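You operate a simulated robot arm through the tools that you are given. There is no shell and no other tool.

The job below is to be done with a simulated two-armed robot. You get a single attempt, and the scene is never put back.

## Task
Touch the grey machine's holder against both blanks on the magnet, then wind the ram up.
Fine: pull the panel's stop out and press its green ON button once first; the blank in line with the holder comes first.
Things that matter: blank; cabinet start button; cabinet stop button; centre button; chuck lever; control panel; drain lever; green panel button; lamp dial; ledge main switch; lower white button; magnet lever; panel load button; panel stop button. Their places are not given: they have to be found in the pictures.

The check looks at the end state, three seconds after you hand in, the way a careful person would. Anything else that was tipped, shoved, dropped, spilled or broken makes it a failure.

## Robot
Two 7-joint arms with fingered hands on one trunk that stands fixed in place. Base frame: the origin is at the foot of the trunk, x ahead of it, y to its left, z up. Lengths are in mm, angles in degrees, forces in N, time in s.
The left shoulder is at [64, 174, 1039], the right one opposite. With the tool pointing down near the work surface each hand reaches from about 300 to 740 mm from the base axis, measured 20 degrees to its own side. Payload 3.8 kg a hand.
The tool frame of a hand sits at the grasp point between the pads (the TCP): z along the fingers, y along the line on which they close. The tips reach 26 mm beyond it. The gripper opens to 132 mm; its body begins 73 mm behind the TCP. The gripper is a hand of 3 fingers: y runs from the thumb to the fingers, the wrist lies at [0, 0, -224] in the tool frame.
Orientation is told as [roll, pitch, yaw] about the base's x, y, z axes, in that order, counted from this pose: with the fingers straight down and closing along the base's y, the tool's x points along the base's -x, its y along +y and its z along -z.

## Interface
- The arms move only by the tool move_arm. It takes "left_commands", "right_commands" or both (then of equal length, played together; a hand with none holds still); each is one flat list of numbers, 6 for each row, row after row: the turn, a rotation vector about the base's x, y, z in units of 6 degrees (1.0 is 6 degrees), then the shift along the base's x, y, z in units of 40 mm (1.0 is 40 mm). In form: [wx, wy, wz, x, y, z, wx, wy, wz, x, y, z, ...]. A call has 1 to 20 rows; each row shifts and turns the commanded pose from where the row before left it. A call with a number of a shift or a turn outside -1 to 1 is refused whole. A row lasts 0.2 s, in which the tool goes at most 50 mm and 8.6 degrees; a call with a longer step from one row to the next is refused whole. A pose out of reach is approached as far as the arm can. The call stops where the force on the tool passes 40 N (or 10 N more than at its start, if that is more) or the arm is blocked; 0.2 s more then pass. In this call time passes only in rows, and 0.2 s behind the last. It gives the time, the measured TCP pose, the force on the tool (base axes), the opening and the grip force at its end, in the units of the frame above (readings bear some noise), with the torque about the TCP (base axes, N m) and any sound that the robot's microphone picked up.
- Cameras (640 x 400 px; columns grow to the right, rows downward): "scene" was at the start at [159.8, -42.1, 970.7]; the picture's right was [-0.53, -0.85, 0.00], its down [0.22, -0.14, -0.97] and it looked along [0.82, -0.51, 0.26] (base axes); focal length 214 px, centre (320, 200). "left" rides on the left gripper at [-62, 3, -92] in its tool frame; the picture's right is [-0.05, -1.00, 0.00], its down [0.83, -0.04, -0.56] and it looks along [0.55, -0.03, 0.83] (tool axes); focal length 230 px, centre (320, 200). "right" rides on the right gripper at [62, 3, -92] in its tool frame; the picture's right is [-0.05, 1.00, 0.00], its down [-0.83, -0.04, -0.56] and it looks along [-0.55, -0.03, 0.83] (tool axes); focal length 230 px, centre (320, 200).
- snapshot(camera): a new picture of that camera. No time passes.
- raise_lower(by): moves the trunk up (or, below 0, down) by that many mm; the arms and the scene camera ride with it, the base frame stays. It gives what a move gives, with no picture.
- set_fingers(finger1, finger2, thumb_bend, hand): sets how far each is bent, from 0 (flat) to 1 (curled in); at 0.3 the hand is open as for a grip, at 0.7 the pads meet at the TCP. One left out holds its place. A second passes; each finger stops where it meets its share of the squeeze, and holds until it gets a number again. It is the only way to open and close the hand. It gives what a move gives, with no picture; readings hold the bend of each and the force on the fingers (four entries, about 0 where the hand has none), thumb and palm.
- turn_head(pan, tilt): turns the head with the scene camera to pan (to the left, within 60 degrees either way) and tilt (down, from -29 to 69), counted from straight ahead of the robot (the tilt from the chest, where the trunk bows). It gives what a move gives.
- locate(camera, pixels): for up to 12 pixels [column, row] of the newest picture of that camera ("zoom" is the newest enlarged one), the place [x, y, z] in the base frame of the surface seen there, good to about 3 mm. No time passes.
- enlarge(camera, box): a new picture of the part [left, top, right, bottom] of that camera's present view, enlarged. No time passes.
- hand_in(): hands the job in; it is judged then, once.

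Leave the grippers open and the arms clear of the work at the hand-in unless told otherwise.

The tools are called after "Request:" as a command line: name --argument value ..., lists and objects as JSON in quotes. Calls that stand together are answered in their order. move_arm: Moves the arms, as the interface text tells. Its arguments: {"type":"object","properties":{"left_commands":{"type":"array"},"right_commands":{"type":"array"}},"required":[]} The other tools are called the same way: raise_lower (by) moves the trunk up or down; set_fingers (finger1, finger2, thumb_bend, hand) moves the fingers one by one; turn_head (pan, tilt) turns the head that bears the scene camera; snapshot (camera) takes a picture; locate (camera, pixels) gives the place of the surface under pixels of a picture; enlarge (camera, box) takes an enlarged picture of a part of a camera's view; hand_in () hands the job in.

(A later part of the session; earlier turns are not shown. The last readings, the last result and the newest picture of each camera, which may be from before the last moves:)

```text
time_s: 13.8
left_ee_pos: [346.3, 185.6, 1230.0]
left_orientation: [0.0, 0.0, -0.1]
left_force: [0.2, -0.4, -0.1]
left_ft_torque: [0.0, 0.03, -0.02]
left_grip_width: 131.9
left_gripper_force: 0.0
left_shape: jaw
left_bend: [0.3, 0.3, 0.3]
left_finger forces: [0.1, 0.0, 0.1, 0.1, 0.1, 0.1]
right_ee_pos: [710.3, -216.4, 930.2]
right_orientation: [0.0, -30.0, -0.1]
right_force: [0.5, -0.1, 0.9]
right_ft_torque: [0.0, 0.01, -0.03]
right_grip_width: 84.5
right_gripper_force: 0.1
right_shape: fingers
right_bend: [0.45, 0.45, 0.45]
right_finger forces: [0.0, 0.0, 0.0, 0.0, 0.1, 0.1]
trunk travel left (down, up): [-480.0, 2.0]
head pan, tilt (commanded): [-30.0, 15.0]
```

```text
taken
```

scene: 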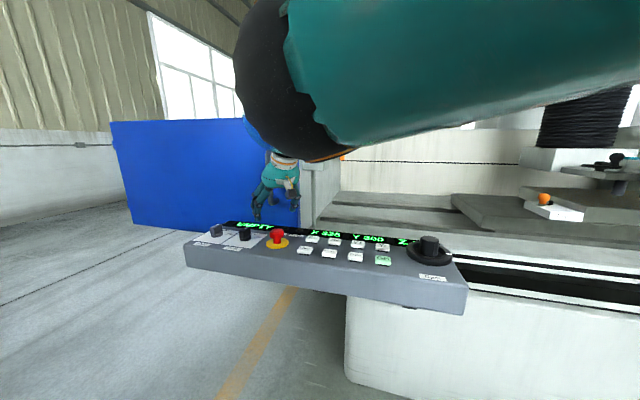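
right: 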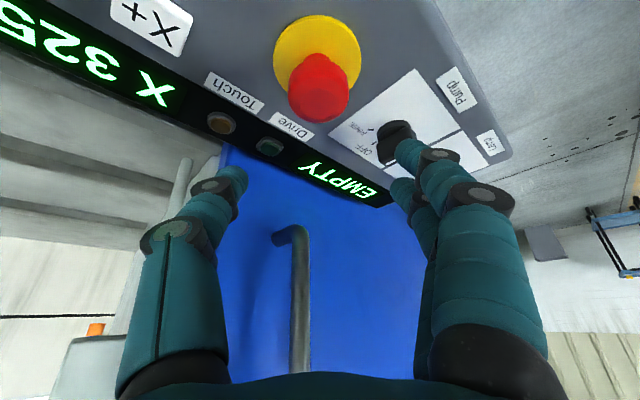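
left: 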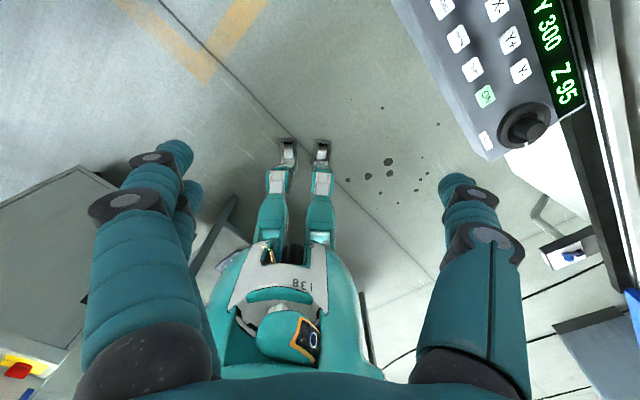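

The hand is centred above the stop with clearance to the Pump knob. Descending in small steps to TCP z about 862 (tips stay above the yellow plate).

Request:
move_arm --right_commands '[0, 0, 0, 0.05, 0.02, -0.4, 0, 0, 0, 0.02, 0, -0.4, 0, 0, 0, 0, 0, -0.4, 0, 0, 0, 0, 0, -0.3, 0, 0, 0, 0, 0, -0.2]'

Request:
snapshot --camera "right"

Request:
enlarge --camera "scene" --box '[200, 150, 360, 270]'

```text
time_s: 15.0
left_ee_pos: [345.1, 185.1, 1230.6]
left_orientation: [0.0, 0.0, 0.0]
left_force: [-0.5, 0.2, -0.2]
left_ft_torque: [0.01, -0.01, 0.04]
left_grip_width: 131.9
left_gripper_force: 0.1
left_shape: jaw
left_bend: [0.3, 0.3, 0.3]
left_finger forces: [0.1, 0.0, 0.1, 0.1, 0.0, 0.0]
right_ee_pos: [715.3, -215.2, 861.2]
right_orientation: [0.1, -30.0, 0.0]
right_force: [0.1, 0.5, 0.1]
right_ft_torque: [-0.01, 0.01, -0.01]
right_grip_width: 84.4
right_gripper_force: 0.0
right_shape: fingers
right_bend: [0.45, 0.45, 0.45]
right_finger forces: [0.0, 0.0, 0.0, 0.0, 0.1, 0.0]
trunk travel left (down, up): [-480.0, 2.0]
head pan, tilt (commanded): [-30.0, 15.0]
```

```text
taken
```

right: 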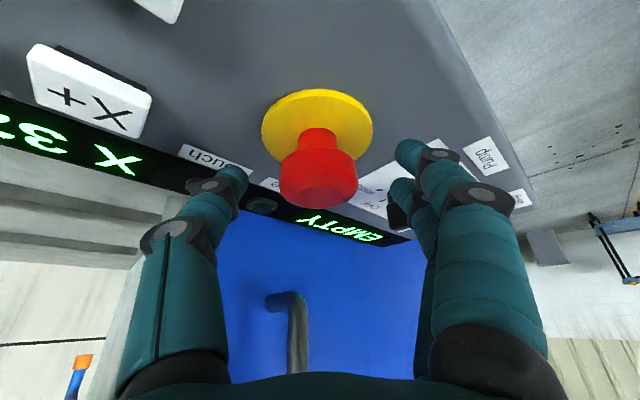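

```text
3.33 times, centred on (280, 210) of scene
```

zoom: 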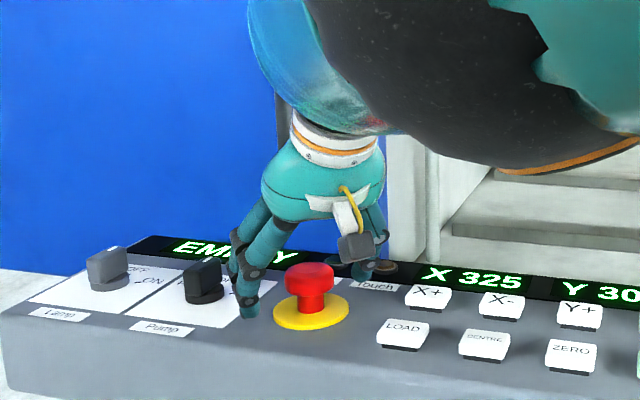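

No contact yet (force about 0). I'll check where the fingertips are relative to the plate and the Pump knob.

Request:
locate --camera "zoom" --pixels '[[248, 308], [250, 295], [240, 275], [220, 290], [205, 285], [200, 265], [360, 272], [310, 275], [245, 325]]'

Request:
enlarge --camera "scene" --box '[235, 205, 299, 245]'

```text
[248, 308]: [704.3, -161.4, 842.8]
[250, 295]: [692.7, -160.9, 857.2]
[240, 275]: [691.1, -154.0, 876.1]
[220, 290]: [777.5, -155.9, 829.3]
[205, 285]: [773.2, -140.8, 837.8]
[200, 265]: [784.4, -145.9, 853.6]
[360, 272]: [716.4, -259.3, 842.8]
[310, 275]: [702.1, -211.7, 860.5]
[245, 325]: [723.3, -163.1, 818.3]
```

```text
10.00 times, centred on (267, 225) of scene
```

zoom: 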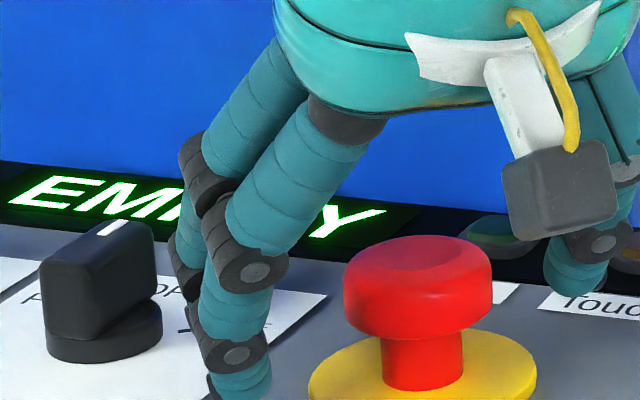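

Fingertips are clear (about z 838+). Closing the fingers on the head now.

Request:
set_fingers --hand "right" --finger1 0.75 --finger2 0.75 --thumb_bend 0.75

Request:
snapshot --camera "right"

Request:
enlarge --camera "scene" --box '[235, 205, 299, 245]'

```text
time_s: 16.0
left_ee_pos: [347.6, 184.4, 1231.0]
left_orientation: [-0.1, 0.1, 0.0]
left_force: [-0.7, 1.6, 0.4]
left_ft_torque: [0.02, -0.01, -0.01]
left_grip_width: 131.9
left_gripper_force: 0.0
left_shape: jaw
left_bend: [0.3, 0.3, 0.3]
left_finger forces: [0.0, 0.0, 0.0, 0.1, 0.0, 0.0]
right_ee_pos: [716.9, -216.2, 860.2]
right_orientation: [0.0, -29.9, 0.0]
right_force: [8.6, -1.8, -6.3]
right_ft_torque: [-0.25, -0.08, -0.1]
right_grip_width: 29.2
right_gripper_force: 21.6
right_shape: fingers
right_bend: [0.69, 0.7, 0.65]
right_finger forces: [12.9, 10.6, 0.0, 0.1, 19.8, 0.1]
trunk travel left (down, up): [-480.0, 2.0]
head pan, tilt (commanded): [-30.0, 15.0]
```

```text
taken
```

right: 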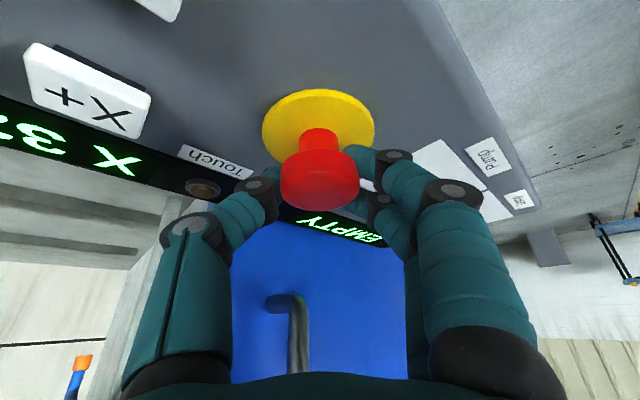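

```text
10.00 times, centred on (267, 225) of scene
```

zoom: 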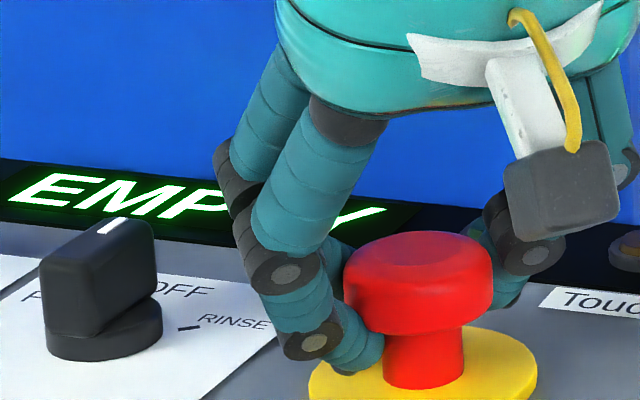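

The fingers have the head with tips hooked partly beneath it (21.6 N grip). Pulling straight up slowly.

Request:
move_arm --right_commands '[0, 0, 0, 0, 0, 0.1, 0, 0, 0, 0, 0, 0.1, 0, 0, 0, 0, 0, 0.1]'

Request:
enlarge --camera "scene" --box '[235, 205, 299, 245]'

Request:
snapshot --camera "right"

```text
time_s: 16.8
left_ee_pos: [348.9, 184.2, 1229.2]
left_orientation: [0.1, 0.2, 0.0]
left_force: [-0.4, -0.1, 0.2]
left_ft_torque: [0.02, 0.01, -0.01]
left_grip_width: 132.1
left_gripper_force: 0.1
left_shape: jaw
left_bend: [0.3, 0.3, 0.3]
left_finger forces: [0.1, 0.0, 0.0, 0.1, 0.0, 0.0]
right_ee_pos: [715.6, -214.7, 868.6]
right_orientation: [0.0, -29.5, -0.1]
right_force: [12.4, -1.1, -15.8]
right_ft_torque: [-0.26, -0.18, -0.12]
right_grip_width: 29.5
right_gripper_force: 24.4
right_shape: fingers
right_bend: [0.69, 0.7, 0.66]
right_finger forces: [15.9, 11.9, 0.0, 0.0, 20.3, 0.1]
trunk travel left (down, up): [-480.0, 2.0]
head pan, tilt (commanded): [-30.0, 15.0]
```

```text
10.00 times, centred on (267, 225) of scene
```

zoom: 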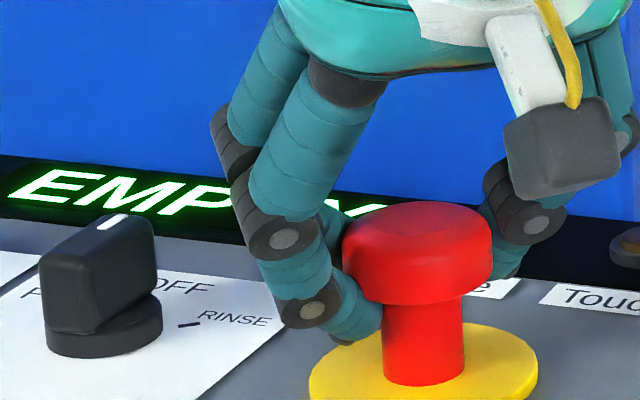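

```text
taken
```

right: 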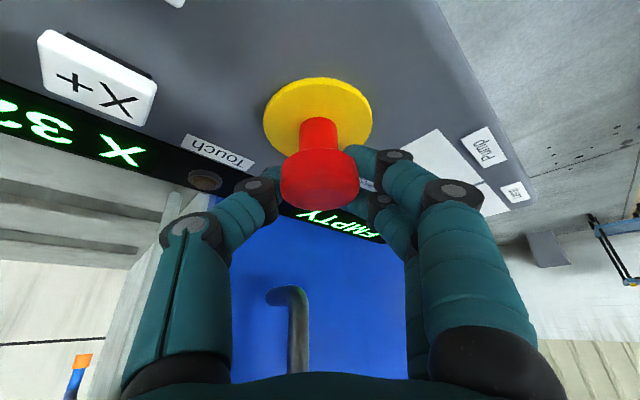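

The head has moved up about 8 mm with the hand (pull about 16 N). Pulling a little more to reach its out-position.

Request:
move_arm --right_commands '[0, 0, 0, 0, 0, 0.1, 0, 0, 0, 0, 0, 0.1]'

Request:
enlarge --camera "scene" --box '[235, 205, 299, 245]'

```text
time_s: 17.4
left_ee_pos: [353.4, 185.3, 1226.8]
left_orientation: [-0.1, 0.4, 0.0]
left_force: [-0.4, -0.4, -0.9]
left_ft_torque: [0.02, -0.01, -0.01]
left_grip_width: 131.8
left_gripper_force: 0.1
left_shape: jaw
left_bend: [0.3, 0.3, 0.3]
left_finger forces: [0.0, 0.0, 0.1, 0.0, 0.0, 0.0]
right_ee_pos: [716.2, -216.6, 871.0]
right_orientation: [0.1, -29.0, 0.0]
right_force: [15.1, -0.6, -37.1]
right_ft_torque: [-0.28, -0.08, -0.09]
right_grip_width: 31.2
right_gripper_force: 24.6
right_shape: fingers
right_bend: [0.67, 0.7, 0.65]
right_finger forces: [20.2, 10.2, 0.1, 0.1, 18.8, 0.0]
trunk travel left (down, up): [-480.0, 2.0]
head pan, tilt (commanded): [-30.0, 15.0]
```

```text
10.00 times, centred on (267, 225) of scene
```

zoom: 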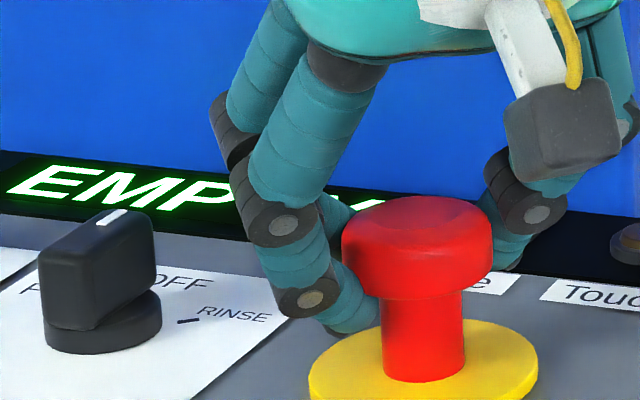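

The head is at its upper end (force rose to 37 N without more travel). Easing off 5 mm and opening the fingers.

Request:
move_arm --right_commands '[0, 0, 0, 0, 0, -0.12]'

Request:
set_fingers --hand "right" --finger1 0.45 --finger2 0.45 --thumb_bend 0.45

Request:
enlarge --camera "scene" --box '[235, 205, 299, 245]'

Request:
snapshot --camera "right"

```text
time_s: 17.8
left_ee_pos: [351.0, 184.8, 1228.0]
left_orientation: [0.0, 0.3, -0.1]
left_force: [0.2, 0.4, -0.2]
left_ft_torque: [0.02, -0.02, 0.0]
left_grip_width: 131.7
left_gripper_force: 0.3
left_shape: jaw
left_bend: [0.3, 0.3, 0.3]
left_finger forces: [0.0, 0.0, 0.1, 0.1, 0.1, 0.1]
right_ee_pos: [716.2, -217.1, 870.8]
right_orientation: [0.1, -29.4, 0.0]
right_force: [9.3, 2.1, -32.5]
right_ft_torque: [-0.21, 0.0, -0.04]
right_grip_width: 30.6
right_gripper_force: 22.5
right_shape: fingers
right_bend: [0.67, 0.7, 0.65]
right_finger forces: [19.1, 9.2, 0.1, 0.1, 17.4, 0.0]
trunk travel left (down, up): [-480.0, 2.0]
head pan, tilt (commanded): [-30.0, 15.0]
```

```text
time_s: 18.8
left_ee_pos: [346.6, 186.1, 1229.9]
left_orientation: [0.0, 0.0, 0.0]
left_force: [0.3, -0.4, 0.0]
left_ft_torque: [0.02, 0.02, 0.0]
left_grip_width: 131.8
left_gripper_force: 0.1
left_shape: jaw
left_bend: [0.3, 0.3, 0.3]
left_finger forces: [0.0, 0.0, 0.0, 0.0, 0.1, 0.0]
right_ee_pos: [716.3, -217.0, 876.9]
right_orientation: [0.1, -30.0, 0.0]
right_force: [0.6, 0.3, -0.3]
right_ft_torque: [0.02, 0.02, 0.02]
right_grip_width: 83.9
right_gripper_force: 0.0
right_shape: fingers
right_bend: [0.45, 0.45, 0.45]
right_finger forces: [0.0, 0.0, 0.0, 0.0, 0.0, 0.1]
trunk travel left (down, up): [-480.0, 2.0]
head pan, tilt (commanded): [-30.0, 15.0]
```

```text
10.00 times, centred on (267, 225) of scene
```

zoom: 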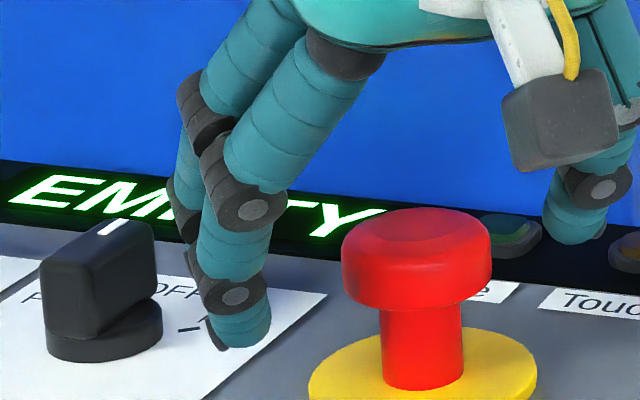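

```text
taken
```

right: 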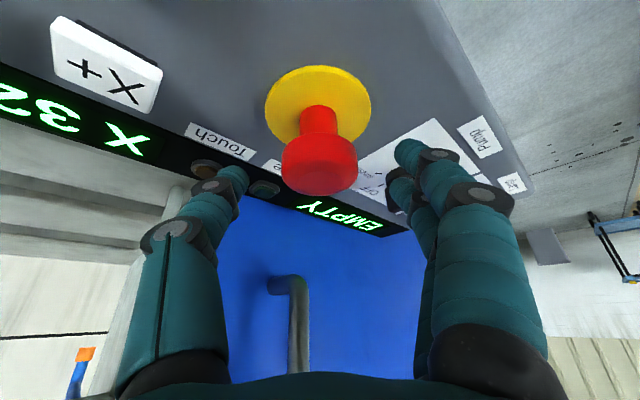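

The stop stays out (its head is higher than before). Retreat upward and verify its height.

Request:
move_arm --right_commands '[0, 0, 0, 0, 0, 0.6, 0, 0, 0, 0, 0, 0.9, 0, 0, 0, -0.3, 0, 0.9, 0, 0, 0, -0.5, 0, 0.8]'

Request:
snapshot --camera "right"

Request:
snapshot --camera "scene"

Request:
enlarge --camera "scene" --box '[180, 210, 340, 270]'

Request:
locate --camera "scene" --pixels '[[277, 233], [277, 238], [278, 247]]'

```text
time_s: 19.8
left_ee_pos: [345.6, 185.1, 1230.8]
left_orientation: [-0.1, -0.1, 0.0]
left_force: [-0.3, -0.1, 0.0]
left_ft_torque: [-0.02, -0.01, -0.03]
left_grip_width: 131.9
left_gripper_force: 0.1
left_shape: jaw
left_bend: [0.3, 0.3, 0.3]
left_finger forces: [0.0, 0.0, 0.0, 0.0, 0.0, 0.0]
right_ee_pos: [683.3, -215.3, 1008.6]
right_orientation: [0.0, -30.1, 0.1]
right_force: [-0.2, 1.3, -0.5]
right_ft_torque: [0.02, -0.03, 0.04]
right_grip_width: 84.2
right_gripper_force: 0.1
right_shape: fingers
right_bend: [0.45, 0.45, 0.45]
right_finger forces: [0.1, 0.1, 0.0, 0.1, 0.0, 0.0]
trunk travel left (down, up): [-480.0, 2.0]
head pan, tilt (commanded): [-30.0, 15.0]
```

```text
taken
```

right: 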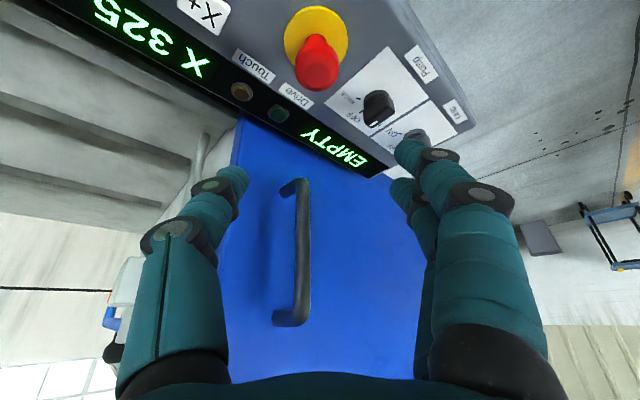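

```text
taken
```

scene: 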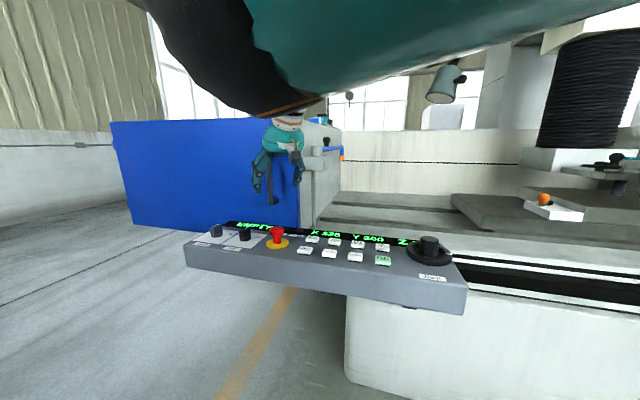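

```text
4.00 times, centred on (260, 240) of scene
```

zoom: 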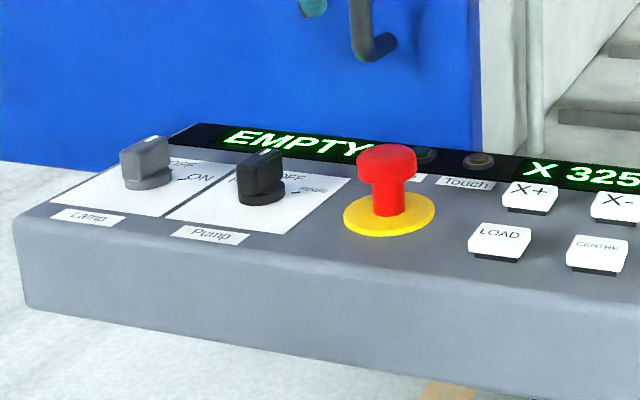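

```text
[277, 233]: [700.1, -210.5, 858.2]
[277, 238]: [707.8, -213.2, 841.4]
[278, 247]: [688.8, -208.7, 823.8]
```

Request:
locate --camera "right" --pixels '[[318, 72], [320, 82], [316, 40], [310, 20]]'

Request:
enlarge --camera "scene" --box '[245, 215, 309, 255]'

Request:
locate --camera "zoom" --pixels '[[320, 130], [320, 150], [320, 165], [320, 190], [320, 210], [320, 250]]'

```text
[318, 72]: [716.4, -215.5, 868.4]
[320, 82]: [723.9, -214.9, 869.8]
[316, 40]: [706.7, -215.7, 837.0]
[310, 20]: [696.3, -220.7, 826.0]
```

```text
10.00 times, centred on (277, 235) of scene
```

zoom: 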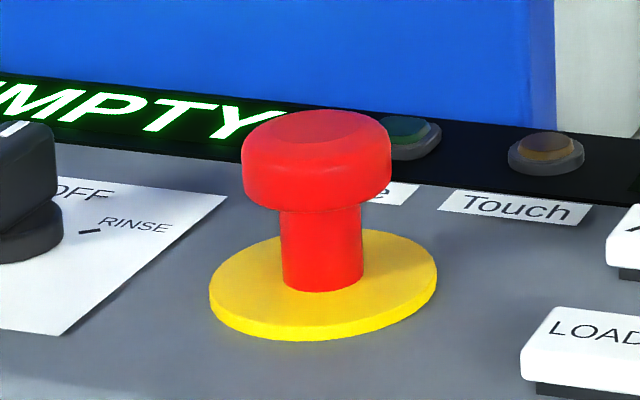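

```text
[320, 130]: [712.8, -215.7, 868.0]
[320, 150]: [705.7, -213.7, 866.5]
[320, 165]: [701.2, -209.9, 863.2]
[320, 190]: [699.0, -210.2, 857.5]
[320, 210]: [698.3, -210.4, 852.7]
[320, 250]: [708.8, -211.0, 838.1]
```

The stop is out by about 8 mm (head top 868 vs 860). Next: form the pressing shape (finger1 extended, others curled) and find the fingertip's offset from the TCP at this tilt.

Request:
set_fingers --hand "right" --finger1 0.65 --finger2 1.0 --thumb_bend 1.0

Request:
snapshot --camera "right"

Request:
enlarge --camera "scene" --box '[230, 110, 326, 210]'

```text
time_s: 20.8
left_ee_pos: [346.8, 186.5, 1230.5]
left_orientation: [0.0, 0.0, 0.0]
left_force: [-0.9, -0.3, 0.5]
left_ft_torque: [0.0, -0.04, 0.02]
left_grip_width: 132.2
left_gripper_force: 0.0
left_shape: jaw
left_bend: [0.3, 0.3, 0.3]
left_finger forces: [0.0, 0.1, 0.0, 0.1, 0.0, 0.0]
right_ee_pos: [683.9, -216.6, 1007.5]
right_orientation: [0.1, -30.1, 0.0]
right_force: [0.4, -0.4, -0.4]
right_ft_torque: [-0.03, 0.0, 0.02]
right_grip_width: 15.5
right_gripper_force: 0.0
right_shape: fingers
right_bend: [0.65, 0.9, 0.91]
right_finger forces: [0.0, 0.0, 0.0, 0.0, 0.0, 0.0]
trunk travel left (down, up): [-480.0, 2.0]
head pan, tilt (commanded): [-30.0, 15.0]
```

```text
taken
```

right: 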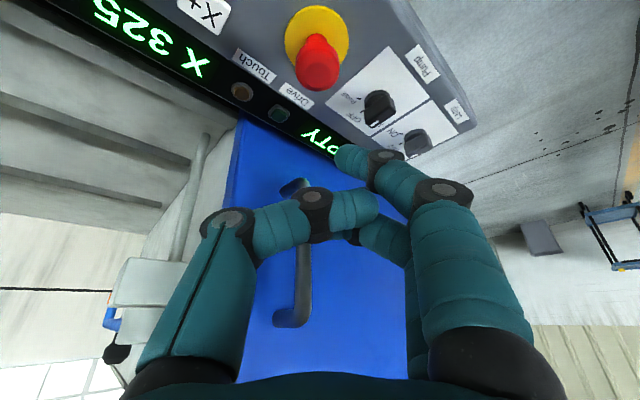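

```text
4.00 times, centred on (278, 160) of scene
```

zoom: 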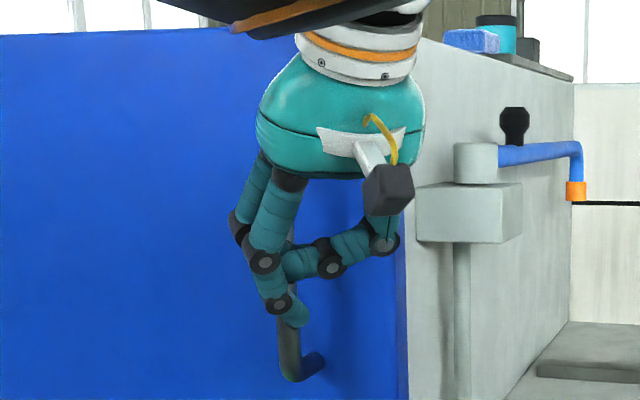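

Request:
locate --camera "zoom" --pixels '[[300, 323], [295, 318], [288, 310], [303, 318], [330, 265], [298, 262]]'

Request:
locate --camera "right" --pixels '[[350, 150], [345, 158], [355, 165], [385, 170], [340, 165], [360, 210]]'

Request:
enlarge --camera "scene" --box '[282, 165, 322, 195]'

```text
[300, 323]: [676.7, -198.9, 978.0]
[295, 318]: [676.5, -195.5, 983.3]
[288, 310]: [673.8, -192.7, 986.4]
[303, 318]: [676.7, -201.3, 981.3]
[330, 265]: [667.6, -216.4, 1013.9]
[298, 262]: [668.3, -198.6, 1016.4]
```

```text
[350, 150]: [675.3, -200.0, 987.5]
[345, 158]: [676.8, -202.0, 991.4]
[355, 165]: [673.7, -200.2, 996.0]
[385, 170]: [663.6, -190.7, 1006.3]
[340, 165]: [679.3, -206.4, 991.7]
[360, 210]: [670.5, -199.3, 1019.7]
```

```text
13.33 times, centred on (302, 180) of scene
```

zoom: 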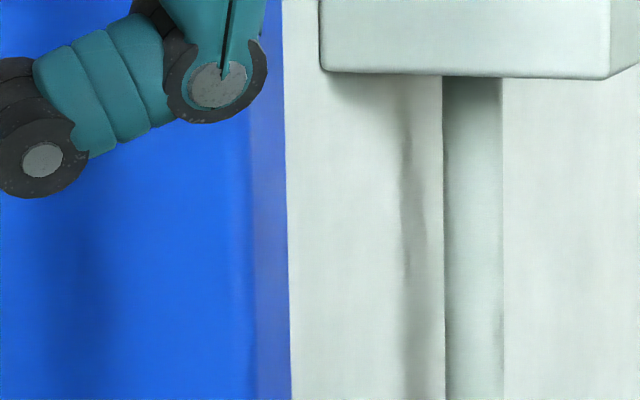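

Fingertip is about (-3,+14,-31) from the TCP. Moving the tip to above the ON button (500,-392): TCP to about (503,-406,892).

Request:
move_arm --right_commands '[0, 0, 0, -0.646, -0.677, -0.41, 0, 0, 0, -0.646, -0.677, -0.41, 0, 0, 0, -0.646, -0.677, -0.41, 0, 0, 0, -0.646, -0.677, -0.41, 0, 0, 0, -0.646, -0.677, -0.41, 0, 0, 0, -0.646, -0.677, -0.41, 0, 0, 0, -0.646, -0.677, -0.41]'

Request:
snapshot --camera "right"

Request:
snapshot --camera "scene"

```text
time_s: 22.4
left_ee_pos: [345.3, 185.0, 1232.0]
left_orientation: [0.1, -0.1, 0.0]
left_force: [-0.1, 0.5, 0.4]
left_ft_torque: [0.02, 0.04, 0.0]
left_grip_width: 131.8
left_gripper_force: 0.0
left_shape: jaw
left_bend: [0.3, 0.3, 0.3]
left_finger forces: [0.0, 0.0, 0.0, 0.1, 0.0, 0.0]
right_ee_pos: [501.5, -404.9, 890.9]
right_orientation: [0.0, -30.0, 0.0]
right_force: [0.0, -0.2, -0.3]
right_ft_torque: [0.03, 0.0, 0.0]
right_grip_width: 15.2
right_gripper_force: 0.0
right_shape: fingers
right_bend: [0.65, 0.9, 0.91]
right_finger forces: [0.0, 0.0, 0.0, 0.0, 0.1, 0.0]
trunk travel left (down, up): [-480.0, 2.0]
head pan, tilt (commanded): [-30.0, 15.0]
```

```text
taken
```

right: 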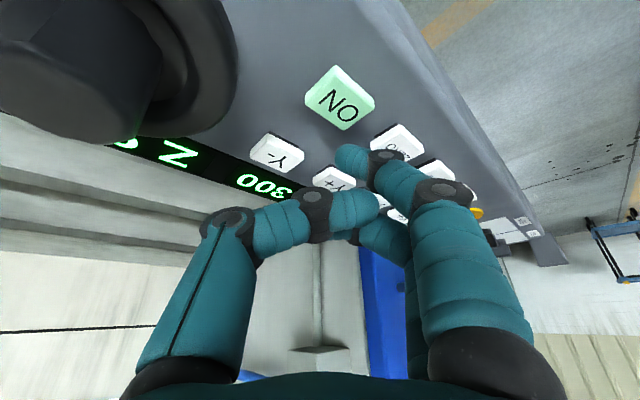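

```text
taken
```

scene: 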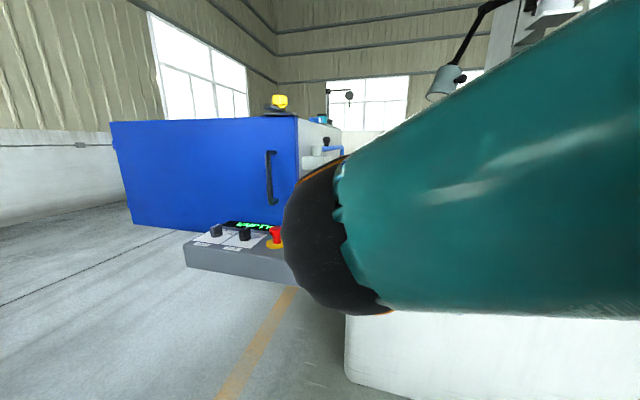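

The forearm hides the panel from the scene camera, but the right wrist camera sees ON at (340,97) and the fingertip at (345,155). I'll locate both from this camera.

Request:
locate --camera "right" --pixels '[[340, 97], [352, 75], [322, 85], [350, 120], [348, 150], [342, 160], [278, 152], [345, 180]]'

```text
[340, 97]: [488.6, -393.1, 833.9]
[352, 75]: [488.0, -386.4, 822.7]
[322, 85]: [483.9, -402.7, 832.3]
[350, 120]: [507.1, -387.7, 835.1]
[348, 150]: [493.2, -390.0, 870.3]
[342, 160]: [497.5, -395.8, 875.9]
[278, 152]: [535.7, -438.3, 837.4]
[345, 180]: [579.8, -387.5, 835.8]
```

Request:
enlarge --camera "right" --box '[292, 50, 388, 140]'

Request:
locate --camera "zoom" --pixels '[[320, 220], [320, 180], [320, 260], [300, 130], [180, 230], [420, 300], [480, 200], [350, 330]]'

```text
4.44 times, centred on (340, 95) of right
```

zoom: 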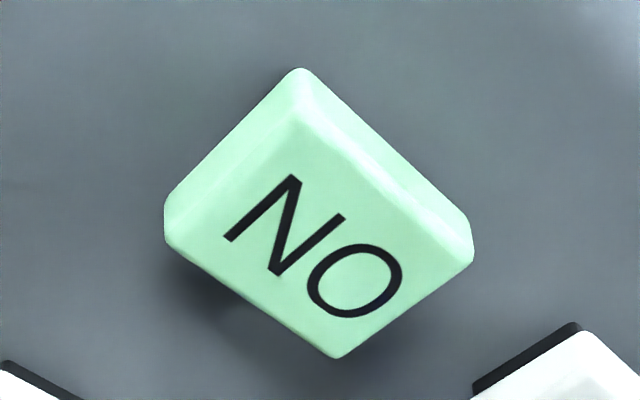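

```text
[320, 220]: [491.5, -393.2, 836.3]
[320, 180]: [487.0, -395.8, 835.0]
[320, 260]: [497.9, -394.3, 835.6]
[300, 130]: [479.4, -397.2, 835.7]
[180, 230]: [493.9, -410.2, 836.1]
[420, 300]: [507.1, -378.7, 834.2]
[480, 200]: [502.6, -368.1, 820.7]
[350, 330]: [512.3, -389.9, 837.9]
```

The ON face centre is about (496,-394, top 835) and the tip should be at about (498,-391,860). Descending in stages: first 22 mm.

Request:
move_arm --right_commands '[0, 0, 0, -0.03, -0.04, -0.25, 0, 0, 0, 0, 0, -0.25]'

Request:
enlarge --camera "right" --box '[260, 50, 420, 200]'

```text
time_s: 23.0
left_ee_pos: [345.8, 185.1, 1230.7]
left_orientation: [0.0, 0.0, -0.1]
left_force: [-0.5, 0.1, 0.7]
left_ft_torque: [0.0, -0.03, 0.02]
left_grip_width: 132.0
left_gripper_force: 0.1
left_shape: jaw
left_bend: [0.3, 0.3, 0.3]
left_finger forces: [0.0, 0.0, 0.0, 0.0, 0.1, 0.1]
right_ee_pos: [501.2, -407.5, 870.3]
right_orientation: [0.0, -30.0, 0.1]
right_force: [0.0, -1.3, 0.5]
right_ft_torque: [0.02, -0.02, 0.0]
right_grip_width: 15.4
right_gripper_force: 0.1
right_shape: fingers
right_bend: [0.65, 0.9, 0.91]
right_finger forces: [0.0, 0.0, 0.0, 0.0, 0.1, 0.0]
trunk travel left (down, up): [-480.0, 2.0]
head pan, tilt (commanded): [-30.0, 15.0]
```

```text
2.67 times, centred on (340, 125) of right
```

zoom: 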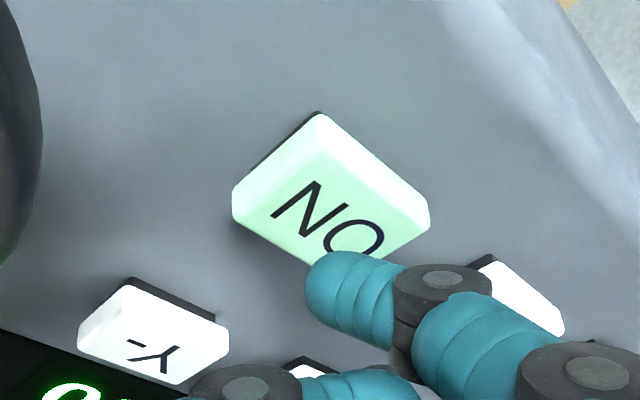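

The tip is above the button (perspective puts it over the far corner). Lowering in 2.5 mm rows until contact and press.

Request:
move_arm --right_commands '[0, 0, 0, 0, 0, -0.0625, 0, 0, 0, 0, 0, -0.0625, 0, 0, 0, 0, 0, -0.0625]'

Request:
enlarge --camera "right" --box '[260, 50, 420, 200]'

```text
time_s: 23.8
left_ee_pos: [345.8, 186.0, 1230.9]
left_orientation: [0.0, 0.0, 0.0]
left_force: [-0.1, -0.4, 0.0]
left_ft_torque: [0.0, 0.01, 0.0]
left_grip_width: 131.8
left_gripper_force: 0.0
left_shape: jaw
left_bend: [0.3, 0.3, 0.3]
left_finger forces: [0.0, 0.1, 0.1, 0.0, 0.0, 0.0]
right_ee_pos: [502.4, -407.1, 863.5]
right_orientation: [0.1, -30.2, -0.1]
right_force: [-0.2, 0.7, 0.8]
right_ft_torque: [0.01, 0.01, 0.02]
right_grip_width: 15.2
right_gripper_force: 0.8
right_shape: fingers
right_bend: [0.65, 0.9, 0.91]
right_finger forces: [1.6, 0.1, 0.0, 0.1, 0.1, 0.0]
trunk travel left (down, up): [-480.0, 2.0]
head pan, tilt (commanded): [-30.0, 15.0]
heard: click
```

```text
2.67 times, centred on (340, 125) of right
```

zoom: 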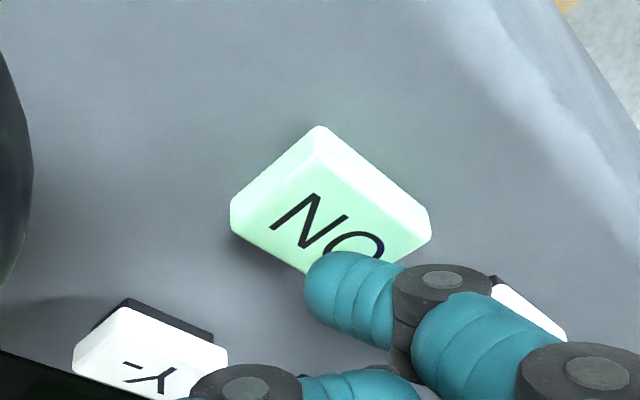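

Heard a click with the button pressed. Lifting off straight up 40 mm and checking the Drive lamp.

Request:
move_arm --right_commands '[0, 0, 0, 0, 0, 0.3, 0, 0, 0, 0, 0, 0.7]'

Request:
snapshot --camera "right"

Request:
snapshot --camera "scene"

```text
time_s: 24.4
left_ee_pos: [345.9, 185.2, 1231.4]
left_orientation: [-0.2, 0.0, 0.0]
left_force: [0.0, 0.5, 0.0]
left_ft_torque: [0.01, 0.01, 0.01]
left_grip_width: 132.1
left_gripper_force: 0.0
left_shape: jaw
left_bend: [0.3, 0.3, 0.3]
left_finger forces: [0.0, 0.0, 0.1, 0.0, 0.0, 0.0]
right_ee_pos: [501.9, -407.1, 904.1]
right_orientation: [0.0, -30.1, 0.0]
right_force: [0.2, 0.8, 0.0]
right_ft_torque: [0.0, 0.0, -0.01]
right_grip_width: 15.2
right_gripper_force: 0.0
right_shape: fingers
right_bend: [0.65, 0.9, 0.91]
right_finger forces: [0.0, 0.1, 0.0, 0.0, 0.0, 0.0]
trunk travel left (down, up): [-480.0, 2.0]
head pan, tilt (commanded): [-30.0, 15.0]
```

```text
taken
```

right: 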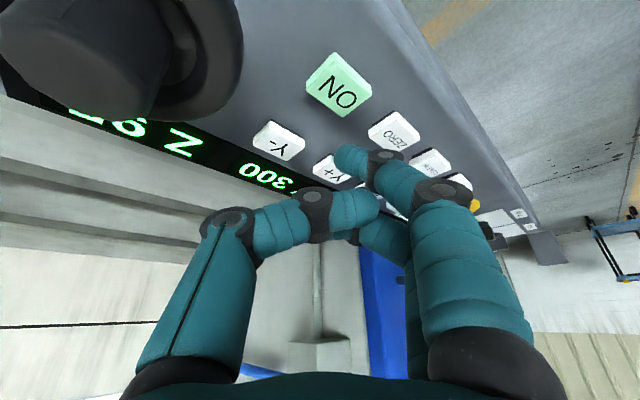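

```text
taken
```

scene: 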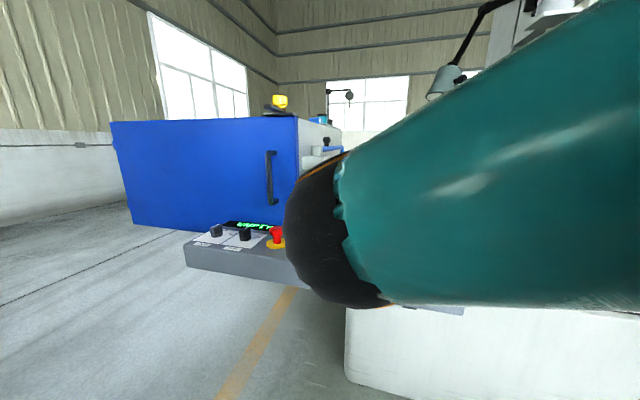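

ON has been pressed once (click). To watch the panel display, lamps and the magnet while the right arm works, I'll bring the left hand in as a camera: first rotate it (yaw +90, then tilt) where it is, far from everything.

Request:
move_arm --left_commands '[0, 0, 1, 0, 0, 0, 0, 0, 1, 0, 0, 0, 0, 0, 1, 0, 0, 0, 0, 0, 1, 0, 0, 0, 0, 0, 1, 0, 0, 0, 0, 0, 1, 0, 0, 0, 0, 0, 1, 0, 0, 0, 0, 0, 1, 0, 0, 0, 0, 0, 1, 0, 0, 0, 0, 0, 1, 0, 0, 0, 0, 0, 1, 0, 0, 0, 0, 0, 1, 0, 0, 0, 0, 0, 1, 0, 0, 0, 0, 0, 1, 0, 0, 0, 0, 0, 1, 0, 0, 0, -0.96, 0, 0, 0, 0, 0, -0.96, 0, 0, 0, 0, 0, -0.96, 0, 0, 0, 0, 0, -0.96, 0, 0, 0, 0, 0]'

Request:
snapshot --camera "left"

```text
time_s: 28.4
left_ee_pos: [346.9, 186.4, 1229.9]
left_orientation: [-0.2, 23.0, 89.8]
left_force: [0.3, 0.2, -0.3]
left_ft_torque: [-0.02, -0.01, 0.0]
left_grip_width: 131.8
left_gripper_force: 0.0
left_shape: jaw
left_bend: [0.3, 0.3, 0.3]
left_finger forces: [0.1, 0.0, 0.0, 0.0, 0.1, 0.0]
right_ee_pos: [501.4, -406.0, 903.5]
right_orientation: [0.0, -30.0, 0.0]
right_force: [-1.2, 0.4, -0.8]
right_ft_torque: [0.01, 0.02, 0.06]
right_grip_width: 15.5
right_gripper_force: 0.0
right_shape: fingers
right_bend: [0.65, 0.9, 0.91]
right_finger forces: [0.0, 0.0, 0.1, 0.0, 0.0, 0.1]
trunk travel left (down, up): [-480.0, 2.0]
head pan, tilt (commanded): [-30.0, 15.0]
```

```text
taken
```

left: 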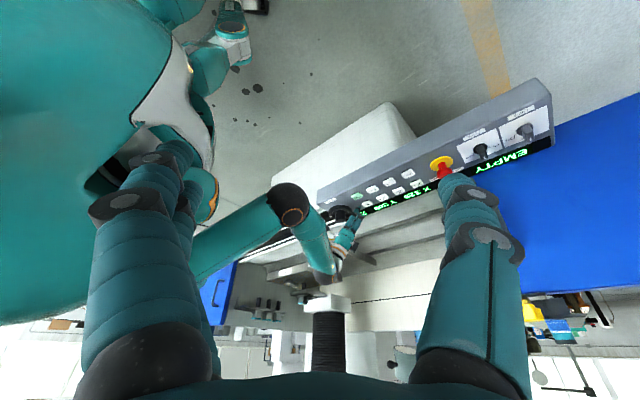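

The left camera works as an overview (upside-down). Moving the left hand forward/right to about (510,-40,1200) for a clearer view past the right arm.

Request:
move_arm --left_commands '[0, 0, 0, 0.68, -0.94, -0.125, 0, 0, 0, 0.68, -0.94, -0.125, 0, 0, 0, 0.68, -0.94, -0.125, 0, 0, 0, 0.68, -0.94, -0.125, 0, 0, 0, 0.68, -0.94, -0.125, 0, 0, 0, 0.68, -0.94, -0.125]'

Request:
snapshot --camera "left"

```text
time_s: 29.8
left_ee_pos: [510.8, -41.3, 1199.9]
left_orientation: [0.0, 23.0, 89.9]
left_force: [0.3, -0.5, 0.2]
left_ft_torque: [0.05, 0.03, 0.0]
left_grip_width: 131.5
left_gripper_force: 0.0
left_shape: jaw
left_bend: [0.3, 0.3, 0.3]
left_finger forces: [0.0, 0.0, 0.0, 0.1, 0.0, 0.1]
right_ee_pos: [501.1, -406.9, 902.7]
right_orientation: [0.2, -30.0, 0.0]
right_force: [-1.2, -0.1, 0.0]
right_ft_torque: [0.02, 0.0, 0.03]
right_grip_width: 15.3
right_gripper_force: 0.1
right_shape: fingers
right_bend: [0.65, 0.9, 0.91]
right_finger forces: [0.1, 0.1, 0.0, 0.0, 0.0, 0.0]
trunk travel left (down, up): [-480.0, 2.0]
head pan, tilt (commanded): [-30.0, 15.0]
```

```text
taken
```

left: 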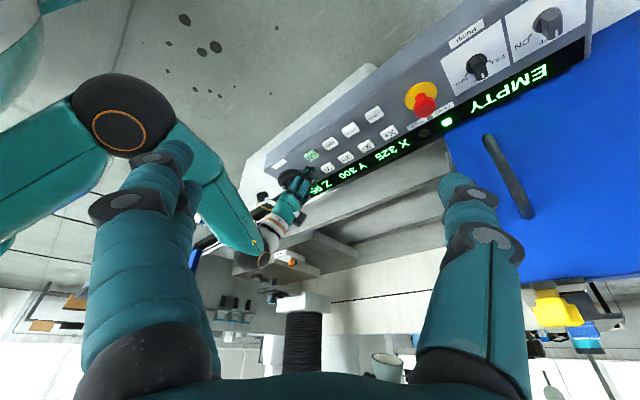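

The Drive lamp is lit green at (447,122). I'll enlarge the magnet region and the display from this view.

Request:
enlarge --camera "left" --box '[225, 235, 335, 305]'

Request:
enlarge --camera "left" --box '[260, 80, 460, 205]'

```text
5.71 times, centred on (280, 270) of left
```

zoom: 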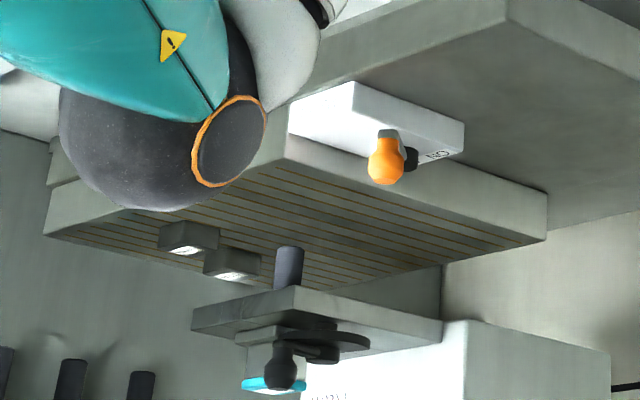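

```text
3.20 times, centred on (360, 142) of left
```

zoom: 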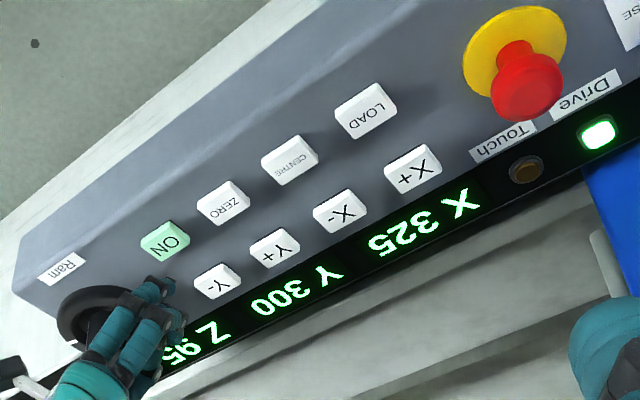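

The overview is excellent: display X 325 / Y 300 / Z 95, Drive lit, Touch dark; both blanks and the holder are visible. Now moving the right fingertip over X+ (677,-303), TCP to about (680,-317,900).

Request:
move_arm --right_commands '[0, 0, 0, 0.895, 0.45, 0, 0, 0, 0, 0.895, 0.45, 0, 0, 0, 0, 0.895, 0.45, 0, 0, 0, 0, 0.895, 0.45, 0, 0, 0, 0, 0.895, 0.45, 0]'

Request:
snapshot --camera "right"

Request:
snapshot --camera "left"

Request:
snapshot --camera "scene"

```text
time_s: 31.0
left_ee_pos: [509.8, -39.4, 1200.0]
left_orientation: [0.0, 23.0, 90.0]
left_force: [-0.4, 0.3, 0.7]
left_ft_torque: [-0.02, 0.01, 0.01]
left_grip_width: 132.1
left_gripper_force: 0.0
left_shape: jaw
left_bend: [0.3, 0.3, 0.3]
left_finger forces: [0.0, 0.0, 0.1, 0.0, 0.1, 0.0]
right_ee_pos: [681.4, -316.2, 903.2]
right_orientation: [0.1, -30.1, 0.0]
right_force: [0.1, 0.2, -0.4]
right_ft_torque: [-0.03, 0.0, 0.01]
right_grip_width: 15.2
right_gripper_force: 0.0
right_shape: fingers
right_bend: [0.65, 0.9, 0.91]
right_finger forces: [0.0, 0.0, 0.0, 0.0, 0.0, 0.1]
trunk travel left (down, up): [-480.0, 2.0]
head pan, tilt (commanded): [-30.0, 15.0]
```

```text
taken
```

right: 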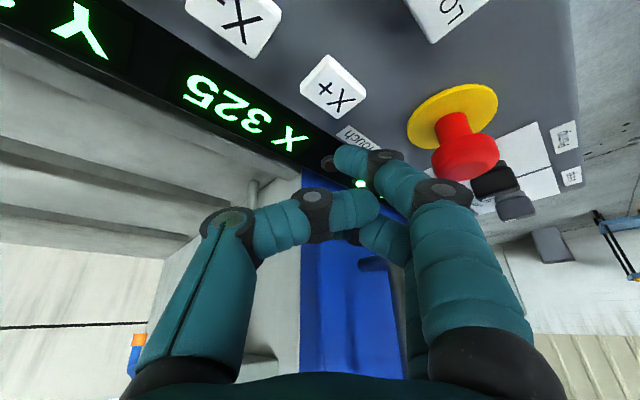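

```text
taken
```

left: 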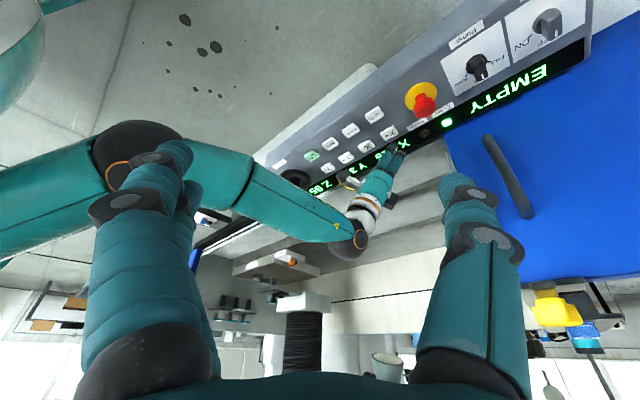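

```text
taken
```

scene: 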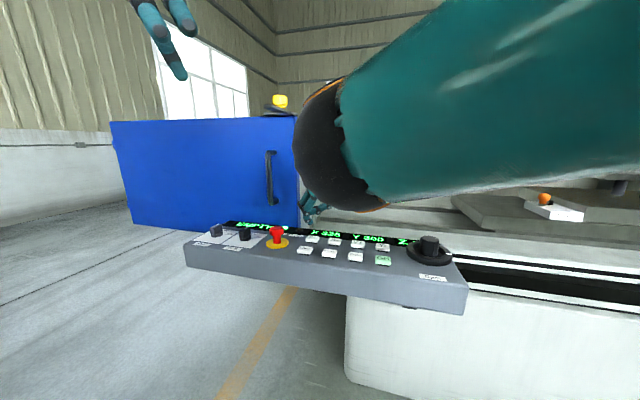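

X+ sits at (333,87) below the tip in the right picture — nearly the same relation as ON had before its press. Verify its location, then lower to just above.

Request:
enlarge --camera "right" --box '[292, 45, 388, 135]'

Request:
locate --camera "right" --pixels '[[333, 87], [336, 95], [345, 150]]'

Request:
enlarge --camera "left" --box '[225, 225, 345, 305]'

```text
4.44 times, centred on (340, 90) of right
```

zoom: 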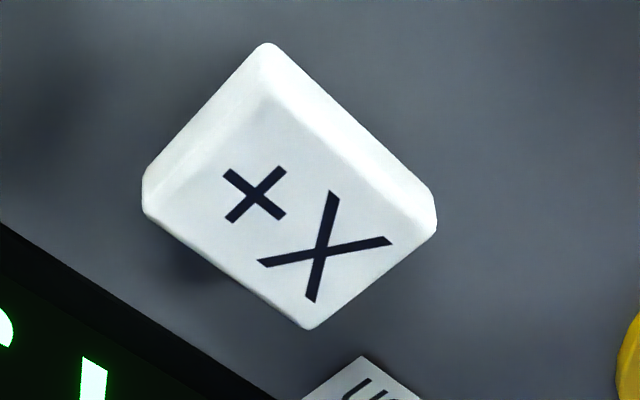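

```text
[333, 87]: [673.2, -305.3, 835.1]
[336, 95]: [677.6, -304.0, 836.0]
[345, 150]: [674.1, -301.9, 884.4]
```

```text
5.00 times, centred on (285, 265) of left
```

zoom: 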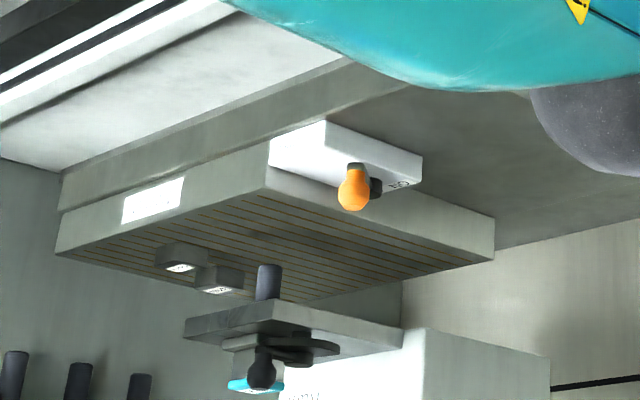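

Tip and X+ centre agree within about 2 mm. Lowering to just above the button.

Request:
move_arm --right_commands '[0, 0, 0, -0.03, -0.02, -0.45, 0, 0, 0, 0, 0, -0.35]'

Request:
enlarge --camera "right" --box '[260, 50, 420, 200]'

```text
time_s: 31.6
left_ee_pos: [510.9, -39.4, 1199.9]
left_orientation: [0.0, 23.0, 89.9]
left_force: [-0.4, 0.0, 0.5]
left_ft_torque: [0.0, -0.02, 0.01]
left_grip_width: 131.9
left_gripper_force: 0.1
left_shape: jaw
left_bend: [0.3, 0.3, 0.3]
left_finger forces: [0.0, 0.0, 0.0, 0.0, 0.1, 0.0]
right_ee_pos: [679.1, -315.8, 871.5]
right_orientation: [-0.1, -30.0, 0.0]
right_force: [-0.4, 0.5, 0.5]
right_ft_torque: [0.02, -0.02, -0.01]
right_grip_width: 15.4
right_gripper_force: 0.1
right_shape: fingers
right_bend: [0.65, 0.9, 0.91]
right_finger forces: [0.0, 0.1, 0.0, 0.0, 0.0, 0.1]
trunk travel left (down, up): [-480.0, 2.0]
head pan, tilt (commanded): [-30.0, 15.0]
```

```text
2.67 times, centred on (340, 125) of right
```

zoom: 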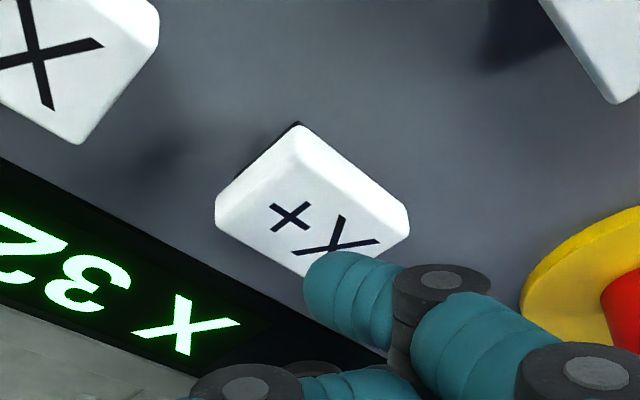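

The tip is about 4 mm to the +y side; I correct that and then give X+ a brief tap: down 8 mm and back up within one call.

Request:
move_arm --right_commands '[0, 0, 0, 0, -0.1, 0, 0, 0, 0, 0, 0, -0.1, 0, 0, 0, 0, 0, -0.09, 0, 0, 0, 0, 0, 0.1, 0, 0, 0, 0, 0, 0.1]'

Request:
enlarge --camera "left" --box '[260, 80, 460, 205]'

Request:
enlarge --camera "left" --box '[225, 225, 345, 305]'

```text
time_s: 32.8
left_ee_pos: [510.2, -39.1, 1200.9]
left_orientation: [0.0, 23.0, 90.0]
left_force: [0.0, 0.0, -0.1]
left_ft_torque: [0.02, 0.01, 0.01]
left_grip_width: 132.0
left_gripper_force: 0.0
left_shape: jaw
left_bend: [0.3, 0.3, 0.3]
left_finger forces: [0.1, 0.0, 0.1, 0.1, 0.0, 0.0]
right_ee_pos: [678.0, -322.5, 870.9]
right_orientation: [-0.1, -29.9, 0.0]
right_force: [1.0, 0.0, 0.0]
right_ft_torque: [0.01, 0.01, 0.01]
right_grip_width: 15.3
right_gripper_force: 0.0
right_shape: fingers
right_bend: [0.65, 0.9, 0.91]
right_finger forces: [0.1, 0.1, 0.1, 0.0, 0.0, 0.1]
trunk travel left (down, up): [-480.0, 2.0]
head pan, tilt (commanded): [-30.0, 15.0]
heard: click
```

```text
3.20 times, centred on (360, 142) of left
```

zoom: 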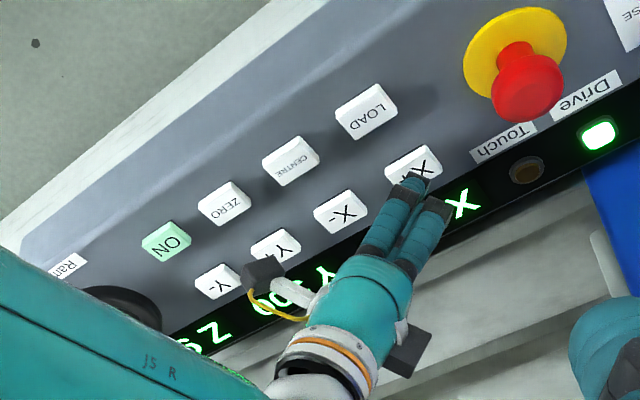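

```text
5.00 times, centred on (285, 265) of left
```

zoom: 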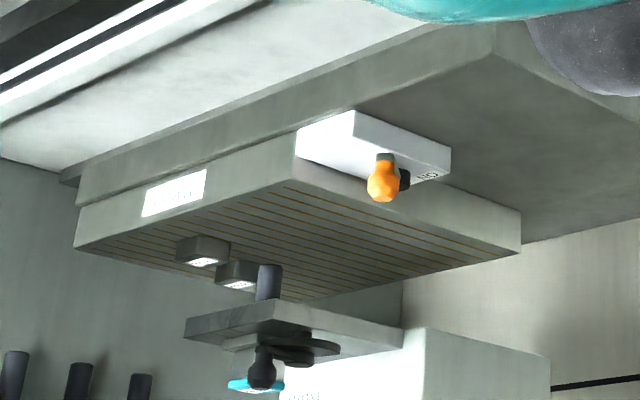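

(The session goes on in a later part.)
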